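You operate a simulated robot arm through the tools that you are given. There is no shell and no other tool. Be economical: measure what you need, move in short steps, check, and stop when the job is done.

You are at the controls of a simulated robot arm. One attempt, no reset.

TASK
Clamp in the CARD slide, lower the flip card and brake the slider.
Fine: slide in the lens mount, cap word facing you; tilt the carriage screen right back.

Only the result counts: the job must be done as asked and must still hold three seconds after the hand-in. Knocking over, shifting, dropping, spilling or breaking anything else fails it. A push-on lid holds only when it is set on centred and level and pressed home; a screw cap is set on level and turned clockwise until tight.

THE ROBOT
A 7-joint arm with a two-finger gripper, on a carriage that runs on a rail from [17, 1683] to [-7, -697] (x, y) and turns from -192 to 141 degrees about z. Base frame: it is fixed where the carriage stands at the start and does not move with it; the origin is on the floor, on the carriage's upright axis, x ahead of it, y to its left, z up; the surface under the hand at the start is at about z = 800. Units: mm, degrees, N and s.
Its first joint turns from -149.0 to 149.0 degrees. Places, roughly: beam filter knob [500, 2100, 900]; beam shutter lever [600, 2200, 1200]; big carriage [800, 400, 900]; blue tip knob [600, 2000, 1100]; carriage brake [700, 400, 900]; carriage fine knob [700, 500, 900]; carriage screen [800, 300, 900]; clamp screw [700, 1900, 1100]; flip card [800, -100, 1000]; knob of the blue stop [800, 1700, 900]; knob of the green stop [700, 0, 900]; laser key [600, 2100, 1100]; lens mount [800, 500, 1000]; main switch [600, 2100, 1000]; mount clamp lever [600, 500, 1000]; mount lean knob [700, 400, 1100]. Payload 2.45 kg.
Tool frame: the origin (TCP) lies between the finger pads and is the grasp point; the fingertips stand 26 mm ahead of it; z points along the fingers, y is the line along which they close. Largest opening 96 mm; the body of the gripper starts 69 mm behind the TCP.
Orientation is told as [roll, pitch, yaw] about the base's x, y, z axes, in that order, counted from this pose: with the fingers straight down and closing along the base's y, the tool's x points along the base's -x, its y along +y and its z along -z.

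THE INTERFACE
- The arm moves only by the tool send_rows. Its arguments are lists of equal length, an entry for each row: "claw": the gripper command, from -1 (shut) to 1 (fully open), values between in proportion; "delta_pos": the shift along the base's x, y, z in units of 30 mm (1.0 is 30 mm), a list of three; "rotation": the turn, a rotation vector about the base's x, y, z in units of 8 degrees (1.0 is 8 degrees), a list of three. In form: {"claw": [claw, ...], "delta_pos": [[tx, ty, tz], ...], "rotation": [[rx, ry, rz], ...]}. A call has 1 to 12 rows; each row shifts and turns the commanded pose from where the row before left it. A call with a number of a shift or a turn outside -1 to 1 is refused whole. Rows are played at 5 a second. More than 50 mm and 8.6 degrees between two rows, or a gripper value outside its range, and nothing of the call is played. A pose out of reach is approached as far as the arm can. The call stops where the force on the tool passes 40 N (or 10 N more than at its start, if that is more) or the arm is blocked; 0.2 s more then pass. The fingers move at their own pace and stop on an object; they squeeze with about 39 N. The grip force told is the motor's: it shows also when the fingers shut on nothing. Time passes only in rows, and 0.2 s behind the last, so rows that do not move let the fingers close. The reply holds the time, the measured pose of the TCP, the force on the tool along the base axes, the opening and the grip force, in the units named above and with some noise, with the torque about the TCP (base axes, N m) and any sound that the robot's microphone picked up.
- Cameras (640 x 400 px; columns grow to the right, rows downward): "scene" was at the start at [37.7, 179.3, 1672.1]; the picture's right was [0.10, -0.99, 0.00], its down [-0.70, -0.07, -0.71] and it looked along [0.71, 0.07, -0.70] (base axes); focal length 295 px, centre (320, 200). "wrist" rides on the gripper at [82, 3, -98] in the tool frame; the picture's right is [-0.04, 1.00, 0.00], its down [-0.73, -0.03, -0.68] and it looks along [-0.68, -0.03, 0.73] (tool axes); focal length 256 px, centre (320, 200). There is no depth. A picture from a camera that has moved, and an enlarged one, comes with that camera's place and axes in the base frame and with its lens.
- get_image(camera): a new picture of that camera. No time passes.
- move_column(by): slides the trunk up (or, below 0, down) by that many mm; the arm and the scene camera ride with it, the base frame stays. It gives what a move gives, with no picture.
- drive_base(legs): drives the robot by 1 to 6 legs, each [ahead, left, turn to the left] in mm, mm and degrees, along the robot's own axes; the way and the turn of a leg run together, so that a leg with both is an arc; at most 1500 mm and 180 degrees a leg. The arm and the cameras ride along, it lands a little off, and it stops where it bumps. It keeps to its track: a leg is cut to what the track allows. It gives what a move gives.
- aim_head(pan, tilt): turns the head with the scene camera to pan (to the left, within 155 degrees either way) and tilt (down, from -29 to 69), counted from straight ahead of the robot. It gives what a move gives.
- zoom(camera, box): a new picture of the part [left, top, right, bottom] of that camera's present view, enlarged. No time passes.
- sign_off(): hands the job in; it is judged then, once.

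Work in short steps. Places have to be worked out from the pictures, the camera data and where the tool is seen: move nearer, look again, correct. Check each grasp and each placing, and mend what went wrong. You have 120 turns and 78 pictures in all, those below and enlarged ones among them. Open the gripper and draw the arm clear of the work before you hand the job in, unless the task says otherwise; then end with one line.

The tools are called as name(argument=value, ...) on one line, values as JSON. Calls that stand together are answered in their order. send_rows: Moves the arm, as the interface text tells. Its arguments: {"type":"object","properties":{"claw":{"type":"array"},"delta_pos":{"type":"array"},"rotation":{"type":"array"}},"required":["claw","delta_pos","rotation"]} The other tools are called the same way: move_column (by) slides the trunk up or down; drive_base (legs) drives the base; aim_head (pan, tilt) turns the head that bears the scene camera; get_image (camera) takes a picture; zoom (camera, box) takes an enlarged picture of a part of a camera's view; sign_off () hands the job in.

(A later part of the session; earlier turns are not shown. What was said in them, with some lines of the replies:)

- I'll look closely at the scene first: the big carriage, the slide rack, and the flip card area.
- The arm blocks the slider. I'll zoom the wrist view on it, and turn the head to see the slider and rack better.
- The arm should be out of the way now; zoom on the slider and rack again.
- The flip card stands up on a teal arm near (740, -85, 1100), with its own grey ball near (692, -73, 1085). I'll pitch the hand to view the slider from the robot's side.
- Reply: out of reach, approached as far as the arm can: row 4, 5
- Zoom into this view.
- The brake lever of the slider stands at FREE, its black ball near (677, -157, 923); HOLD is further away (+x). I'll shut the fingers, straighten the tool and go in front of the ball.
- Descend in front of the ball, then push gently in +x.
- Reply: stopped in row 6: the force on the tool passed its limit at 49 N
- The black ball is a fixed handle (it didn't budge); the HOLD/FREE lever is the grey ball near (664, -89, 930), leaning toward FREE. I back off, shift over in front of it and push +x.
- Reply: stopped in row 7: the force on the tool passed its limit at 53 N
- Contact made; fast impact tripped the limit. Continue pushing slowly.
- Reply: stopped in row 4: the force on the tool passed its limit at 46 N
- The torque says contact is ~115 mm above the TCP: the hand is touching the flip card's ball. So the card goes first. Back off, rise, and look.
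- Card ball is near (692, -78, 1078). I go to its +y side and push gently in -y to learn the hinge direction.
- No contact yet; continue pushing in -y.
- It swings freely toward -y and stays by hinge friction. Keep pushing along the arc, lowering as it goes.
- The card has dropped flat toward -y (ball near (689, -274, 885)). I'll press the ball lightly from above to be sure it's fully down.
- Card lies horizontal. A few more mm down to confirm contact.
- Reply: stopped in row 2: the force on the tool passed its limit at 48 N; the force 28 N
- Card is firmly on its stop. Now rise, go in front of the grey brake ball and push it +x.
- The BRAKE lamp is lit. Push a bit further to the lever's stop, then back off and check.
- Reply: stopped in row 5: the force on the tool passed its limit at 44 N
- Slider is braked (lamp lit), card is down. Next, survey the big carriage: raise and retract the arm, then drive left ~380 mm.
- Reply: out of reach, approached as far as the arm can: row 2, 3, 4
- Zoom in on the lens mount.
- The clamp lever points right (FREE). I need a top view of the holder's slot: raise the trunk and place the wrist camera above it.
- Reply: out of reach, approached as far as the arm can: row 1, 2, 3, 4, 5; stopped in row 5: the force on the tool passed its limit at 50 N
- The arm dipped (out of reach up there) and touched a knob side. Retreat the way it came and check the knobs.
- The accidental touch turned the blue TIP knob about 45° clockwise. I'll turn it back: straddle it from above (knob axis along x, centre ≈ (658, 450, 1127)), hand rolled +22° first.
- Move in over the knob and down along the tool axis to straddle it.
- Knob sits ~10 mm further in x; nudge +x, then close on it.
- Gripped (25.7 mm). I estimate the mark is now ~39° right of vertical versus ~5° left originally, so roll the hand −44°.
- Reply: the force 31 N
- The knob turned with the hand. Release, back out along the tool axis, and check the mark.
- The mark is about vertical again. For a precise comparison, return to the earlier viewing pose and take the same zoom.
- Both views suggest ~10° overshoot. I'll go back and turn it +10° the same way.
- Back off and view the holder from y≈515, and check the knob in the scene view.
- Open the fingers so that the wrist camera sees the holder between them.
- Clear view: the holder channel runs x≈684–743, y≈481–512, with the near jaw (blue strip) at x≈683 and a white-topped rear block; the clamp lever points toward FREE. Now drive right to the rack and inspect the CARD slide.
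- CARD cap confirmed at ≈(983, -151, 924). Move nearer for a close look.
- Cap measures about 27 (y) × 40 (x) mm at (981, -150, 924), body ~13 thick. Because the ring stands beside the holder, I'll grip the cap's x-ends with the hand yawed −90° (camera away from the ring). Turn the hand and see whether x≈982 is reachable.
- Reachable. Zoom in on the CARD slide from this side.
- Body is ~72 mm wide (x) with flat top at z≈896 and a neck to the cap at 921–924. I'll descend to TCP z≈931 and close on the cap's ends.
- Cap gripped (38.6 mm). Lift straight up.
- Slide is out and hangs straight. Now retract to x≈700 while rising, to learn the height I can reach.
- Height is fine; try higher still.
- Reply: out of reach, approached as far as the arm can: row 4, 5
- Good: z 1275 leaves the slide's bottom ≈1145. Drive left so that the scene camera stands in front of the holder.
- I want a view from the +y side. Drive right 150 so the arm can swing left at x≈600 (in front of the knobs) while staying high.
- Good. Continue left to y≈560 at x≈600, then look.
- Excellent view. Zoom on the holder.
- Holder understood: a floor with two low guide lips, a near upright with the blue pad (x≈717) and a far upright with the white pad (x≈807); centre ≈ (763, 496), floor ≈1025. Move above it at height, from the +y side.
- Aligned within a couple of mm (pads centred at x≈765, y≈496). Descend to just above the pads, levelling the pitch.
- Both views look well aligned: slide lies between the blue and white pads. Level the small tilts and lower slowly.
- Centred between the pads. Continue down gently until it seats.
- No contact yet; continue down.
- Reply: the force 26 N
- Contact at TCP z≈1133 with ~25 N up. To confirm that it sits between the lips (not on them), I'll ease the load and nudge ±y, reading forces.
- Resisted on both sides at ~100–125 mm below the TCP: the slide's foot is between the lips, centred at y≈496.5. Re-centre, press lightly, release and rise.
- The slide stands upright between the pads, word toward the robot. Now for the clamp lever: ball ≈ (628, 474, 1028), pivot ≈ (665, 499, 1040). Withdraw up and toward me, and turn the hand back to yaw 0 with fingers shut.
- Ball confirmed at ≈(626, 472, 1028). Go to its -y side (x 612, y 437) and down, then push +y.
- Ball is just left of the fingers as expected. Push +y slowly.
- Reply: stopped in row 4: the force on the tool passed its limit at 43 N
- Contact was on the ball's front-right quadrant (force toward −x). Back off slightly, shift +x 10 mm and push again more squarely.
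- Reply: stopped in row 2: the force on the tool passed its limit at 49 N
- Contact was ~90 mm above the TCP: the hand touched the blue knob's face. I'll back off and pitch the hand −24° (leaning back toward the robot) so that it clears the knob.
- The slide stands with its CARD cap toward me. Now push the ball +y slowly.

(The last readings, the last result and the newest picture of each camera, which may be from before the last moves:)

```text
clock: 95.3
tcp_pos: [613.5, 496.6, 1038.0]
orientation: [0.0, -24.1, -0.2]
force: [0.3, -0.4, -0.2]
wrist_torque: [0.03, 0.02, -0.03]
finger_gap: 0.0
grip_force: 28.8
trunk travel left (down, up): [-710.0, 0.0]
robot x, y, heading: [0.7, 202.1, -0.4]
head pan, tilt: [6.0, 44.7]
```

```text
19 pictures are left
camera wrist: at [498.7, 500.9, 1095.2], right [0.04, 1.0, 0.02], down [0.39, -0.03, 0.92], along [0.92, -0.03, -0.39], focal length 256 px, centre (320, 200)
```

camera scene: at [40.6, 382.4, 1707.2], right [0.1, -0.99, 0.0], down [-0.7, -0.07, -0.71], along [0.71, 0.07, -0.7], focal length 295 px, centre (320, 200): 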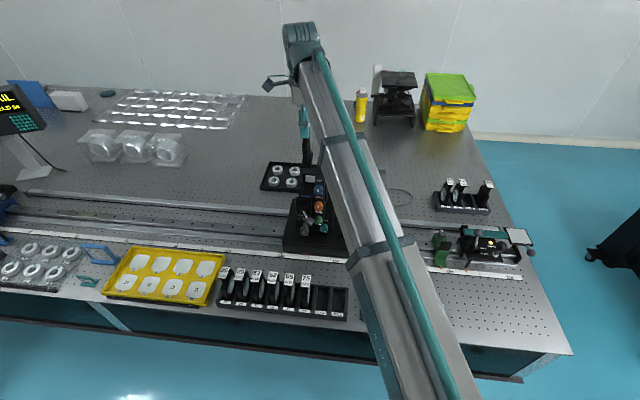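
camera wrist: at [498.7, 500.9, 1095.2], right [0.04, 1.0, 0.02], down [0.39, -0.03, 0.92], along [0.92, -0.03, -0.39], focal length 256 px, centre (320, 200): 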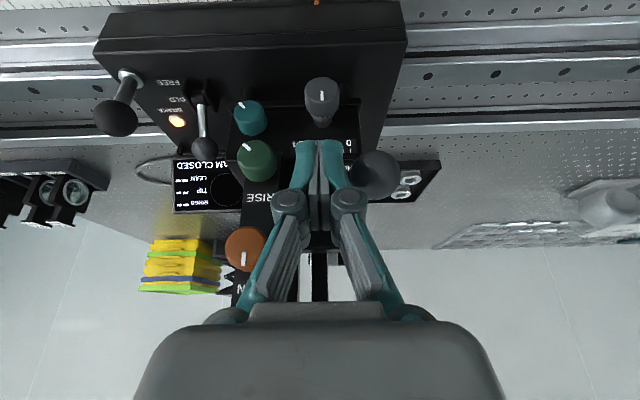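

The lever's ball is now on the HOLD side (y≈527). Push a little further to reach its stop.

send_rows(claw=[-1, -1, -1, -1, -1, -1], delta_pos=[[0, 0.15, 0], [0, 0.15, 0], [0, 0.15, 0], [0, 0.15, 0], [0, 0.15, 0], [0, 0.15, 0]], rotation=[[0, 0, 0], [0, 0, 0], [0, 0, 0], [0, 0, 0], [0, 0, 0], [0, 0, 0]])

```text
clock: 96.4
tcp_pos: [613.0, 505.1, 1038.7]
orientation: [-0.9, -24.2, -0.3]
force: [-0.4, -15.9, 6.9]
wrist_torque: [-0.13, -0.11, -0.24]
finger_gap: 0.0
grip_force: 28.8
trunk travel left (down, up): [-710.0, 0.0]
robot x, y, heading: [1.1, 202.2, -0.2]
head pan, tilt: [6.0, 44.7]
stopped in row 5: the force on the tool passed its limit at 42 N (the readings are from after the stop); the commanded pose is now the measured one
```

Lever is at its HOLD stop. Withdraw, straighten up, and move over toward the screen (≈(814, 330, 942)).

send_rows(claw=[-1, -1, -1, -1, -1, -1, -1, -1, -1, -1, -1], delta_pos=[[0, -0.5, 0], [-0.8, 0, 0], [-0.3, 0, 0.9], [0, 0, 1], [0, 0, 1], [0, 0, 1], [0, -0.9, 0.5], [0, -0.9, 0], [0, -0.9, 0], [0, -0.9, 0], [0, -0.9, 0]], rotation=[[0, 0, 0], [0, 0, 0], [0, 0.5, 0], [0, 0.5, 0], [0, 0.5, 0], [0, 0.5, 0], [0, 0.5, 0], [0, 0.5, 0], [0, 0, 0], [0, 0, 0], [0, 0, 0]])

zoom(camera="scene", box=[270, 140, 390, 250])

```text
clock: 98.8
tcp_pos: [581.4, 359.3, 1168.9]
orientation: [-0.7, -0.2, -0.1]
force: [0.1, 0.6, -0.2]
wrist_torque: [0.02, 0.0, -0.01]
finger_gap: 0.1
grip_force: 28.5
trunk travel left (down, up): [-710.0, 0.0]
robot x, y, heading: [4.0, 202.9, -0.1]
head pan, tilt: [6.0, 44.7]
```

```text
3.64 times, centred on (330, 195) of scene
camera zoom: at [40.5, 381.9, 1707.2], right [0.1, -0.99, 0.0], down [-0.7, -0.07, -0.71], along [0.71, 0.07, -0.7], focal length 1074 px, centre (284, 218)
```

zoom: 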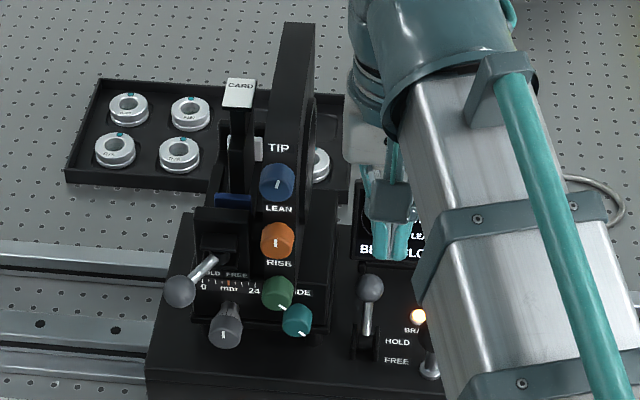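

Clamp lever is at HOLD. The blue knob's mark may have turned a little; zoom to check.

zoom(camera="scene", box=[315, 172, 345, 212])

```text
10.00 times, centred on (330, 192) of scene
camera zoom: at [40.5, 381.9, 1707.2], right [0.1, -0.99, 0.0], down [-0.7, -0.07, -0.71], along [0.71, 0.07, -0.7], focal length 2954 px, centre (220, 280)
```

zoom: 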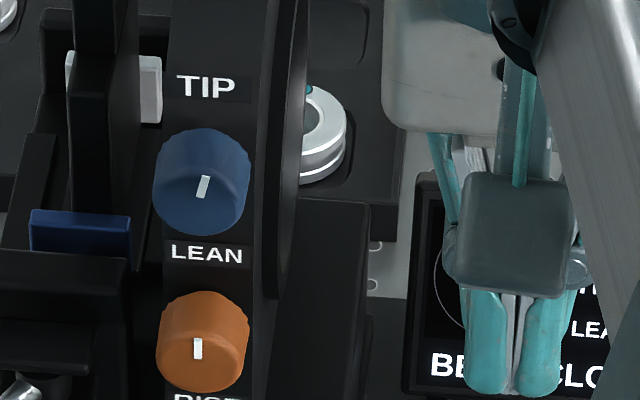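

The blue knob got turned ~20° clockwise again by the touch. Correct it as before: straddle with roll +10°, grip, roll to −10°, release.

send_rows(claw=[-1, 0.1, 0.1, 0.1, 0.1, 0.1, 0.1, 0.1, 0.1], delta_pos=[[0.4, 0.9, 0.2], [0.4, 0.9, 0.2], [0, 0.92, 0], [0.85, 0, 0], [0.86, 0, 0], [0, 0.08, -0.5], [0, 0.08, -0.5], [0, 0.08, -0.5], [0, 0.06, -0.27]], rotation=[[0.5, 0, 0], [0.5, 0, 0], [0.3, 0, 0], [0, 0, 0], [0, 0, 0], [0, 0, 0], [0, 0, 0], [0, 0, 0], [0, 0, 0]])

get_image(camera="wrist")

```text
clock: 100.8
tcp_pos: [655.8, 449.1, 1128.9]
orientation: [9.5, -0.1, -0.2]
force: [-0.2, -0.9, 0.2]
wrist_torque: [0.0, 0.03, -0.01]
finger_gap: 52.8
grip_force: 0.1
trunk travel left (down, up): [-710.0, 0.0]
robot x, y, heading: [1.3, 204.6, -0.1]
head pan, tilt: [6.0, 44.7]
```

```text
16 pictures are left
camera wrist: at [573.7, 436.3, 1225.3], right [0.04, 0.98, 0.17], down [0.73, -0.15, 0.67], along [0.68, 0.09, -0.73], focal length 256 px, centre (320, 200)
```

wrist: 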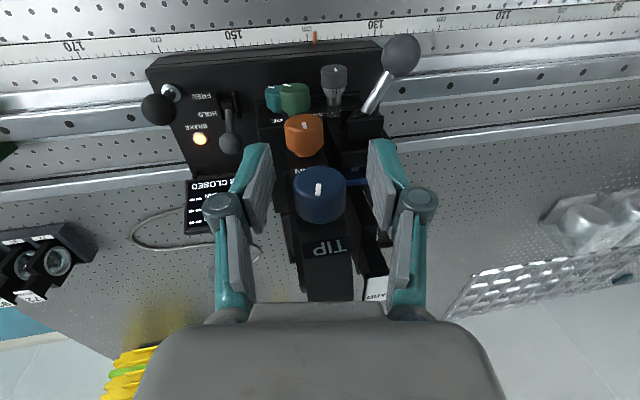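

Aligned. Close, roll −20°, release, and retreat.

send_rows(claw=[-0.3, -0.6, -1, -1, -1, -1, -1, -1, -1, 0.1, 0.1, 0.1], delta_pos=[[0, 0, 0], [0, 0, 0], [0, 0, 0], [0, 0, 0], [0, 0, 0], [0, 0, 0], [0, 0, 0], [0, 0, 0], [0, 0, 0], [0, 0, 0], [0, 0, 0], [0, 0.09, 0.5]], rotation=[[0, 0, 0], [0, 0, 0], [0, 0, 0], [0, 0, 0], [-0.62, 0, 0], [-0.62, 0, 0], [-0.62, 0, 0], [-0.62, 0, 0], [0, 0, 0], [0, 0, 0], [0, 0, 0], [0, 0, 0]])

send_rows(claw=[0.1, 0.1, 0.1, 0.1, 0.1, -1, -1], delta_pos=[[0, 0.09, 0.5], [0, 0.08, 0.5], [0, 0.05, 0.2], [-0.9, 0, 0], [-0.9, -0.9, 0], [-0.2, -0.9, 0], [0, -0.9, 0]], rotation=[[0, 0, 0], [0, 0, 0], [0, 0, 0], [0.6, 0, 0], [0.6, 0, 0], [0, 0, 0], [0, 0, 0]])

zoom(camera="scene", box=[315, 172, 345, 212])

```text
clock: 103.4
tcp_pos: [653.7, 453.5, 1143.3]
orientation: [-10.2, -0.2, -0.2]
force: [0.1, 0.5, -0.5]
wrist_torque: [0.0, -0.02, -0.03]
finger_gap: 52.9
grip_force: 0.0
trunk travel left (down, up): [-710.0, 0.0]
robot x, y, heading: [2.7, 204.4, -0.0]
head pan, tilt: [6.0, 44.7]
```

```text
clock: 105.0
tcp_pos: [594.0, 378.1, 1180.3]
orientation: [-0.5, -0.1, -0.3]
force: [-0.5, -0.7, 0.4]
wrist_torque: [0.04, -0.03, -0.02]
finger_gap: 0.3
grip_force: 28.2
trunk travel left (down, up): [-710.0, 0.0]
robot x, y, heading: [4.8, 205.5, -0.2]
head pan, tilt: [6.0, 44.7]
```

```text
10.00 times, centred on (330, 192) of scene
camera zoom: at [40.4, 381.8, 1707.2], right [0.1, -0.99, 0.0], down [-0.7, -0.07, -0.71], along [0.71, 0.07, -0.7], focal length 2954 px, centre (220, 280)
```

zoom: 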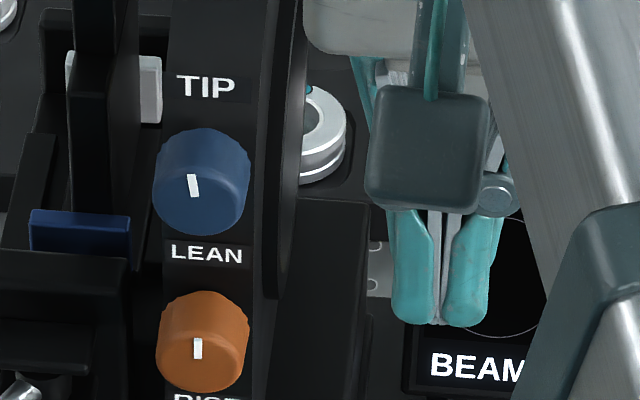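

Knob mark is back to about +8° (originally ≈+5°). Now to the screen: move over at height and look.

send_rows(claw=[-1, -1, -1, -1, -1], delta_pos=[[0, -0.9, 0], [0.5, -0.7, 0], [0.9, 0, -0.5], [0.9, 0, -0.7], [0.5, 0, -0.7]], rotation=[[0, 0, 0], [0, 0, 0], [0, 0, 0], [0, 0, 0], [0, 0, 0]])

get_image(camera="wrist")

zoom(camera="scene", box=[320, 140, 420, 240])

```text
clock: 106.2
tcp_pos: [680.2, 330.0, 1121.4]
orientation: [-0.5, -0.1, -0.2]
force: [-1.0, 0.3, 0.0]
wrist_torque: [0.0, 0.0, 0.01]
finger_gap: 0.0
grip_force: 28.3
trunk travel left (down, up): [-710.0, 0.0]
robot x, y, heading: [4.1, 205.1, -0.1]
head pan, tilt: [6.0, 44.7]
```

```text
14 pictures are left
camera wrist: at [597.7, 334.0, 1219.5], right [0.04, 1.0, -0.01], down [0.73, -0.03, 0.68], along [0.68, -0.04, -0.73], focal length 256 px, centre (320, 200)
```

wrist: 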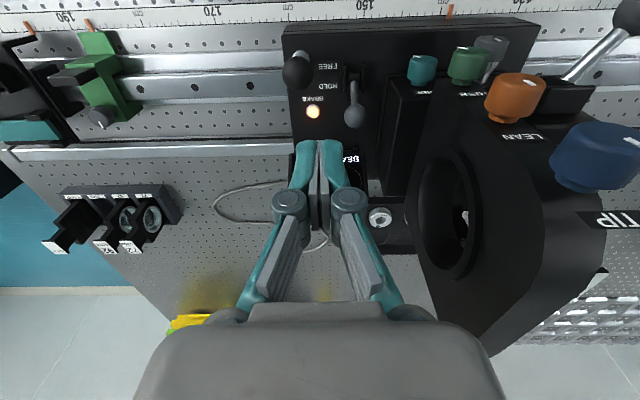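

```text
4.00 times, centred on (370, 190) of scene
camera zoom: at [40.9, 382.3, 1707.2], right [0.1, -0.99, 0.0], down [-0.7, -0.07, -0.71], along [0.71, 0.07, -0.7], focal length 1182 px, centre (120, 240)
```

zoom: 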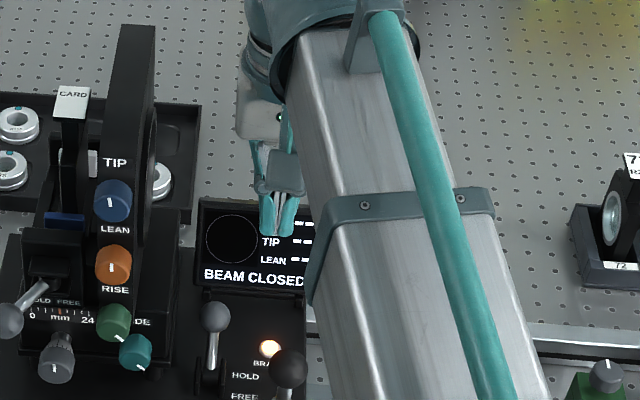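

Screen leans slightly: bottom ≈(800, z 895), top ≈(835, z 985), centred at y≈328. Descend in front of it at x≈780 with the tip at z≈948.

send_rows(claw=[-1, -1, -1, -1, -1, -1, -1, -1, -1], delta_pos=[[0.9, 0, 0], [0.9, 0, 0], [0.9, 0, 0], [0.55, 0, 0], [0, 0, -0.9], [0, 0, -0.9], [0, 0, -0.9], [0, 0, -0.9], [0, 0, -0.9]], rotation=[[0, 0, 0], [0, 0, 0], [0, 0, 0], [0, 0, 0], [0, 0, 0], [0, 0, 0], [0, 0, 0], [0, 0, 0], [0, 0, 0]])

send_rows(claw=[-1, -1, -1, -1, -1, -1, -1, -1], delta_pos=[[0.2, 0, -0.2], [0.2, 0, 0], [0.2, 0, 0], [0.2, 0, 0], [0.2, 0, 0], [0.2, 0, 0], [0.2, 0, 0], [0.2, 0, 0]], rotation=[[0, 0, 0], [0, 0, 0], [0, 0, 0], [0, 0, 0], [0, 0, 0], [0, 0, 0], [0, 0, 0], [0, 0, 0]])

zoom(camera="scene", box=[320, 140, 420, 240])

```text
clock: 108.2
tcp_pos: [775.2, 332.1, 989.1]
orientation: [-0.6, -0.1, -0.4]
force: [-0.1, -0.7, 0.4]
wrist_torque: [0.03, 0.02, -0.05]
finger_gap: 0.1
grip_force: 28.4
trunk travel left (down, up): [-710.0, 0.0]
robot x, y, heading: [1.3, 206.1, -0.2]
head pan, tilt: [6.0, 44.7]
```

```text
clock: 110.0
tcp_pos: [826.4, 329.1, 981.3]
orientation: [-0.6, 0.0, -0.4]
force: [-0.7, -0.6, 0.4]
wrist_torque: [-0.01, 0.0, -0.03]
finger_gap: 0.0
grip_force: 28.7
trunk travel left (down, up): [-710.0, 0.0]
robot x, y, heading: [2.6, 204.3, -0.1]
head pan, tilt: [6.0, 44.7]
```

```text
4.00 times, centred on (370, 190) of scene
camera zoom: at [40.7, 382.3, 1707.1], right [0.1, -0.99, 0.0], down [-0.7, -0.07, -0.71], along [0.71, 0.07, -0.7], focal length 1182 px, centre (120, 240)
```

zoom: 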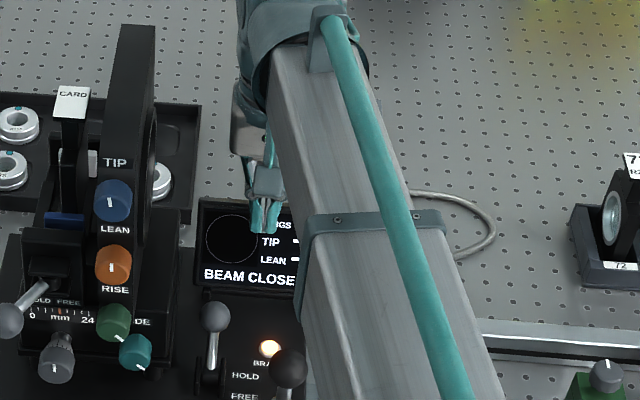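

No contact yet; keep pushing +x, slowly.

send_rows(claw=[-1, -1, -1, -1, -1, -1, -1, -1, -1, -1], delta_pos=[[0.2, 0, 0], [0.2, 0, 0], [0.2, 0, 0], [0.2, 0, 0], [0.2, 0, 0], [0.2, 0, -0.05], [0.2, 0, -0.05], [0.2, 0, -0.05], [0.2, 0, -0.1], [0.2, 0, -0.1]], rotation=[[0, 0, 0], [0, 0, 0], [0, 0, 0], [0, 0, 0], [0, 0, 0], [0, 0, 0], [0, 0, 0], [0, 0, 0], [0, 0, 0], [0, 0, 0]])

zoom(camera="scene", box=[320, 140, 420, 240])

```text
clock: 112.2
tcp_pos: [883.8, 329.8, 971.1]
orientation: [-0.6, -0.1, -0.3]
force: [0.5, -0.9, -0.2]
wrist_torque: [-0.01, 0.05, -0.03]
finger_gap: 0.0
grip_force: 28.0
trunk travel left (down, up): [-710.0, 0.0]
robot x, y, heading: [1.1, 201.9, -0.0]
head pan, tilt: [6.0, 44.7]
```

```text
4.00 times, centred on (370, 190) of scene
camera zoom: at [41.0, 382.3, 1707.1], right [0.1, -0.99, 0.0], down [-0.7, -0.07, -0.71], along [0.71, 0.07, -0.7], focal length 1182 px, centre (120, 240)
```

zoom: 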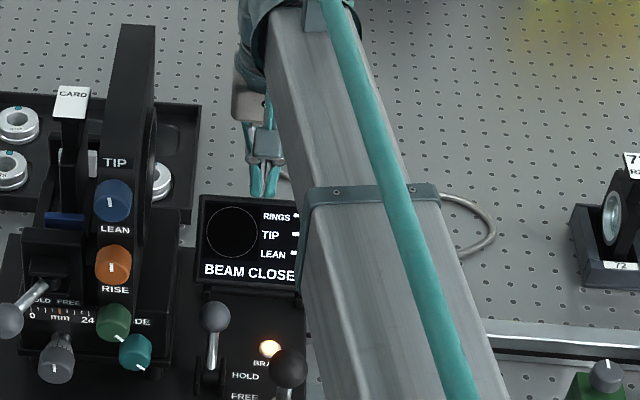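

The fingertip only grazed the top edge and slid over: the screen leans more than I thought (top ≈(880, z 947)). Go back, lower, and push against its face.

send_rows(claw=[-1, -1, -1, -1, -1, -1, -1], delta_pos=[[0, 0, 0.8], [-0.9, 0, 0], [-0.9, 0, 0], [0, 0, -0.7], [0, 0, -0.7], [0.1, 0, -0.2], [0.2, 0, 0]], rotation=[[0, 0, 0], [0, 0, 0], [0, 0, 0], [0, 0, 0], [0, 0, 0], [0, 0, 0], [0, 0, 0]])

send_rows(claw=[-1, -1, -1, -1, -1, -1, -1, -1, -1, -1], delta_pos=[[0.2, 0, 0], [0.2, 0, 0], [0.2, 0, 0], [0.2, 0, -0.05], [0.2, 0, -0.05], [0.2, 0, -0.05], [0.2, 0, -0.05], [0.2, 0, -0.05], [0.2, 0, -0.05], [0.2, 0, -0.1]], rotation=[[0, 0, 0], [0, 0, 0], [0, 0, 0], [0, 0, 0], [0, 0, 0], [0, 0, 0], [0, 0, 0], [0, 0, 0], [0, 0, 0], [0, 0, 0]])

zoom(camera="scene", box=[320, 140, 420, 240])

```text
clock: 113.8
tcp_pos: [835.2, 330.2, 947.9]
orientation: [-0.6, 0.1, -0.3]
force: [-18.7, 0.3, 5.1]
wrist_torque: [0.01, 0.36, 0.0]
finger_gap: 5.7
grip_force: 28.8
trunk travel left (down, up): [-710.0, 0.0]
robot x, y, heading: [2.0, 200.2, -0.2]
head pan, tilt: [6.0, 44.7]
```

```text
clock: 114.3
tcp_pos: [837.5, 331.2, 950.1]
orientation: [-0.6, 0.7, -0.2]
force: [-8.6, -0.8, 19.1]
wrist_torque: [0.0, -0.01, 0.03]
finger_gap: 5.9
grip_force: 28.7
trunk travel left (down, up): [-710.0, 0.0]
robot x, y, heading: [-0.2, 198.9, -0.1]
head pan, tilt: [6.0, 44.7]
stopped in row 2: the force on the tool passed its limit at 43 N (the readings are from after the stop); the commanded pose is now the measured one
```

```text
4.00 times, centred on (370, 190) of scene
camera zoom: at [37.1, 381.6, 1707.8], right [0.1, -0.99, 0.0], down [-0.7, -0.07, -0.71], along [0.71, 0.07, -0.7], focal length 1182 px, centre (120, 240)
```

zoom: 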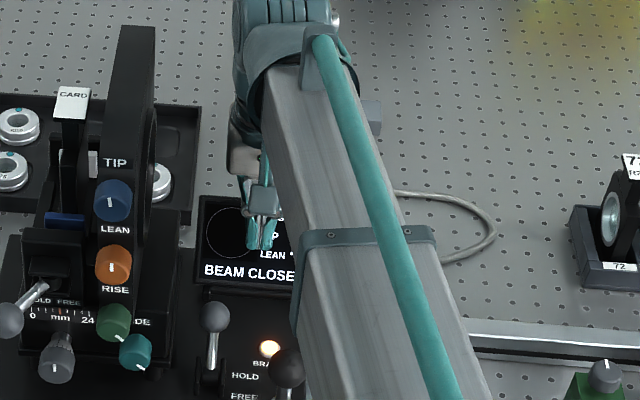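

Firm resistance mid-face (43 N) suggests it may already be at its back stop. Test by pressing down near its top edge: rise, go to x≈866, descend slowly.

send_rows(claw=[-1, -1, -1, -1, -1, -1, -1, -1, -1, -1], delta_pos=[[-0.3, 0, 0.3], [0, 0, 0.9], [0.6, 0, 0], [0.65, 0, 0], [0, 0, -0.4], [0, 0, -0.15], [0, 0, -0.15], [0, 0, -0.15], [0, 0, -0.15], [0, 0, -0.15]], rotation=[[0, 0, 0], [0, 0, 0], [0, 0, 0], [0, 0, 0], [0, 0, 0], [0, 0, 0], [0, 0, 0], [0, 0, 0], [0, 0, 0], [0, 0, 0]])

get_image(camera="wrist")

```text
clock: 115.7
tcp_pos: [869.7, 330.4, 973.3]
orientation: [-0.6, 0.0, -0.4]
force: [-3.8, -2.6, 17.3]
wrist_torque: [0.02, 0.02, -0.04]
finger_gap: 5.8
grip_force: 28.8
trunk travel left (down, up): [-710.0, 0.0]
robot x, y, heading: [0.7, 203.7, -0.1]
head pan, tilt: [6.0, 44.7]
stopped in row 7: the force on the tool passed its limit at 46 N (the readings are from after the stop); the commanded pose is now the measured one
```

```text
9 pictures are left
camera wrist: at [786.9, 335.8, 1071.5], right [0.04, 1.0, -0.01], down [0.73, -0.03, 0.68], along [0.68, -0.04, -0.73], focal length 256 px, centre (320, 200)
```

wrist: 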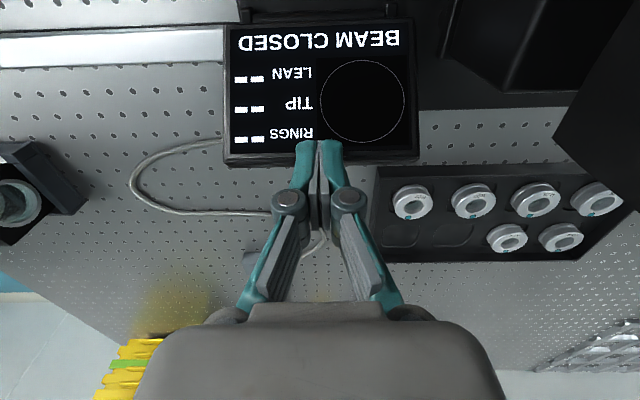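

46 N on the top edge with no give: the screen is at its back stop. Rise clear, withdraw, and take final check views.

send_rows(claw=[-1, -1, -1, -1, -1, -1, -1, -1, -1, -1, -1], delta_pos=[[0, 0, 0.9], [0, 0, 0.9], [0, 0, 0.9], [0, 0, 0.9], [-0.9, 0, 0.9], [-0.9, -0.5, 0.5], [-0.9, -0.9, 0], [-0.9, -0.9, 0], [-0.9, -0.9, 0], [-0.9, -0.9, 0], [-0.5, -0.9, 0]], rotation=[[0, 0, 0], [0, 0, 0], [0, 0, 0], [0, 0, 0], [0, 0, 0], [0, 0, 0], [0, 0, 0], [0, 0, 0], [0, 0, 0], [0, 0, 0], [0, 0, 0]])

zoom(camera="scene", box=[290, 140, 410, 240])

```text
clock: 118.1
tcp_pos: [694.5, 179.6, 1121.4]
orientation: [-0.6, 0.2, -0.2]
force: [-0.5, -0.1, 0.1]
wrist_torque: [-0.03, -0.01, 0.01]
finger_gap: 0.0
grip_force: 28.6
trunk travel left (down, up): [-710.0, 0.0]
robot x, y, heading: [-3.3, 201.0, -0.2]
head pan, tilt: [6.0, 44.7]
```

```text
4.00 times, centred on (350, 190) of scene
camera zoom: at [40.4, 381.9, 1707.2], right [0.1, -0.99, 0.0], down [-0.7, -0.07, -0.71], along [0.71, 0.07, -0.7], focal length 1182 px, centre (200, 240)
```

zoom: 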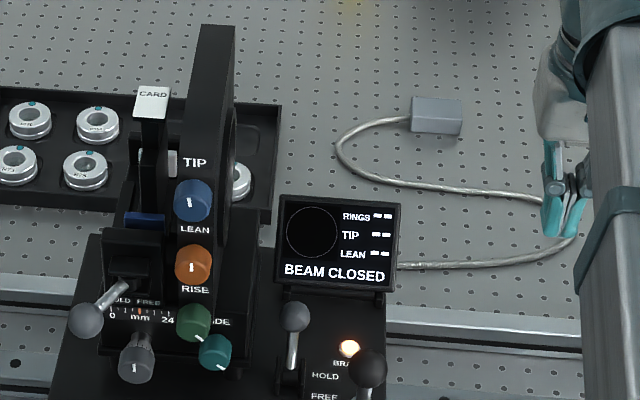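

Everything looks right here. One more check that the pads actually hold the slide: view the holder from above-front with fingers open.

send_rows(claw=[-1, -1, -1, -1, -1, -1, -1, -1, 1, 1, 1, 1], delta_pos=[[-0.9, 0, 0.7], [-0.9, 0, 0.7], [-0.9, 0.9, 0.5], [-0.4, 0.95, 0], [0, 0.95, 0], [0, 0.95, 0], [0, 0.95, 0], [0, 0.95, 0], [0, 0.95, 0], [0, 0.95, 0], [0, 0.95, 0], [0, 0.95, 0]], rotation=[[0, 0, 0], [0, 0, 0], [0, 0, 0], [0, 0, 0], [0, 0, 0], [0, 0, 0], [0, 0, 0], [0, 0, 0], [0, 0, 0], [0, 0, 0], [0, 0, 0], [0, 0, 0]])

send_rows(claw=[1, 1, 1, 1], delta_pos=[[0, 0.95, 0], [0, 0.95, 0], [0, 0.8, 0], [0, 0, 0]], rotation=[[0, 0, -0.5], [0, 0, -0.9], [0, 0, -0.9], [0, 0, -0.9]])

get_image(camera="wrist")

```text
clock: 120.7
tcp_pos: [600.8, 467.1, 1174.9]
orientation: [-0.6, 0.1, -0.1]
force: [-0.1, 0.3, -0.5]
wrist_torque: [0.03, -0.02, -0.06]
finger_gap: 96.1
grip_force: 0.0
trunk travel left (down, up): [-710.0, 0.0]
robot x, y, heading: [1.1, 204.1, -0.3]
head pan, tilt: [6.0, 44.7]
```

```text
clock: 121.7
tcp_pos: [600.7, 548.0, 1177.7]
orientation: [-0.6, 0.2, -26.0]
force: [0.2, 0.1, -0.4]
wrist_torque: [0.0, -0.01, -0.01]
finger_gap: 95.9
grip_force: 0.1
trunk travel left (down, up): [-710.0, 0.0]
robot x, y, heading: [1.4, 201.3, -0.2]
head pan, tilt: [6.0, 44.7]
```

```text
7 pictures are left
camera wrist: at [528.4, 587.1, 1275.0], right [0.47, 0.88, -0.01], down [0.65, -0.34, 0.68], along [0.59, -0.33, -0.74], focal length 256 px, centre (320, 200)
```

wrist: 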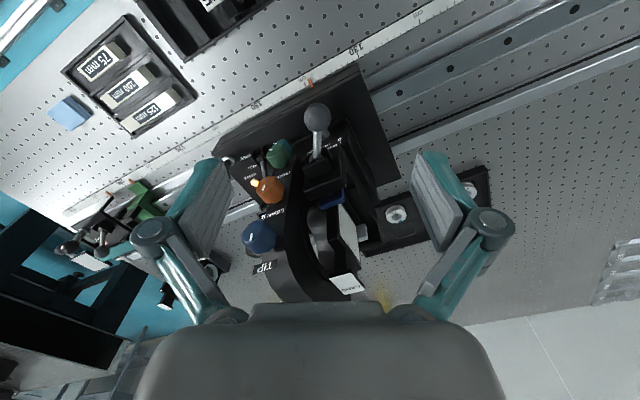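

zoom(camera="wrist", box=[270, 140, 390, 310])

```text
2.35 times, centred on (330, 225) of wrist
camera zoom: at [528.4, 587.1, 1275.0], right [0.47, 0.88, -0.01], down [0.65, -0.34, 0.68], along [0.59, -0.33, -0.74], focal length 602 px, centre (296, 141)
```

zoom: 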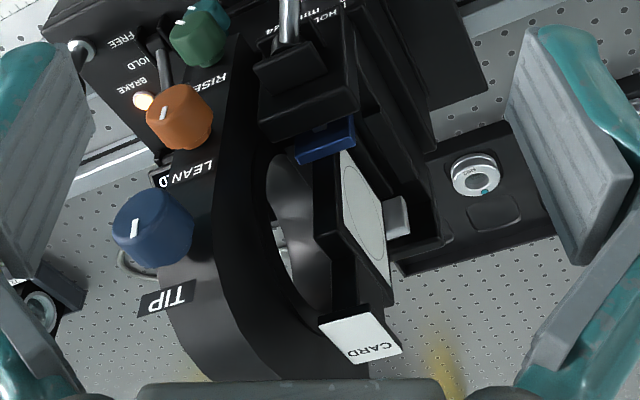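

The blue pad now presses the slide's near edge against the white pad; the lever is at HOLD. A last overall look at the slider and flip card.

zoom(camera="scene", box=[400, 160, 560, 280])

```text
3.33 times, centred on (480, 220) of scene
camera zoom: at [40.5, 382.1, 1707.2], right [0.1, -0.99, 0.0], down [-0.7, -0.07, -0.71], along [0.71, 0.07, -0.7], focal length 985 px, centre (-213, 133)
```

zoom: 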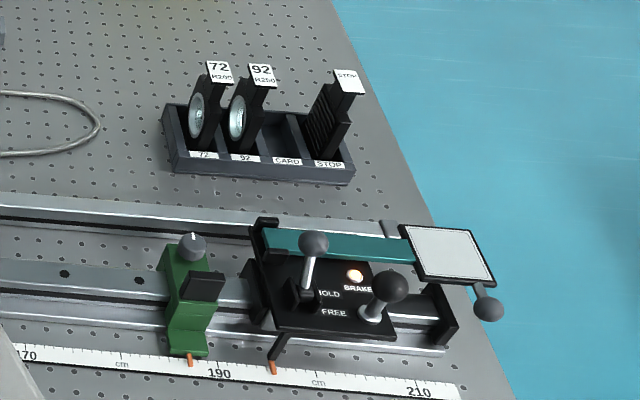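

Slider brake is lit at HOLD, the flip card is down, and the gripper is open and clear of the work. Handing in.

sign_off()

```text
The job is handed in.
```

The CARD slide is clamped in the lens mount with its word facing me, the flip card is down, the slider is braked and the carriage screen is right back; on the way I bumped the blue TIP knob and turned it back by eye, to within roughly 5–10° of where it was.
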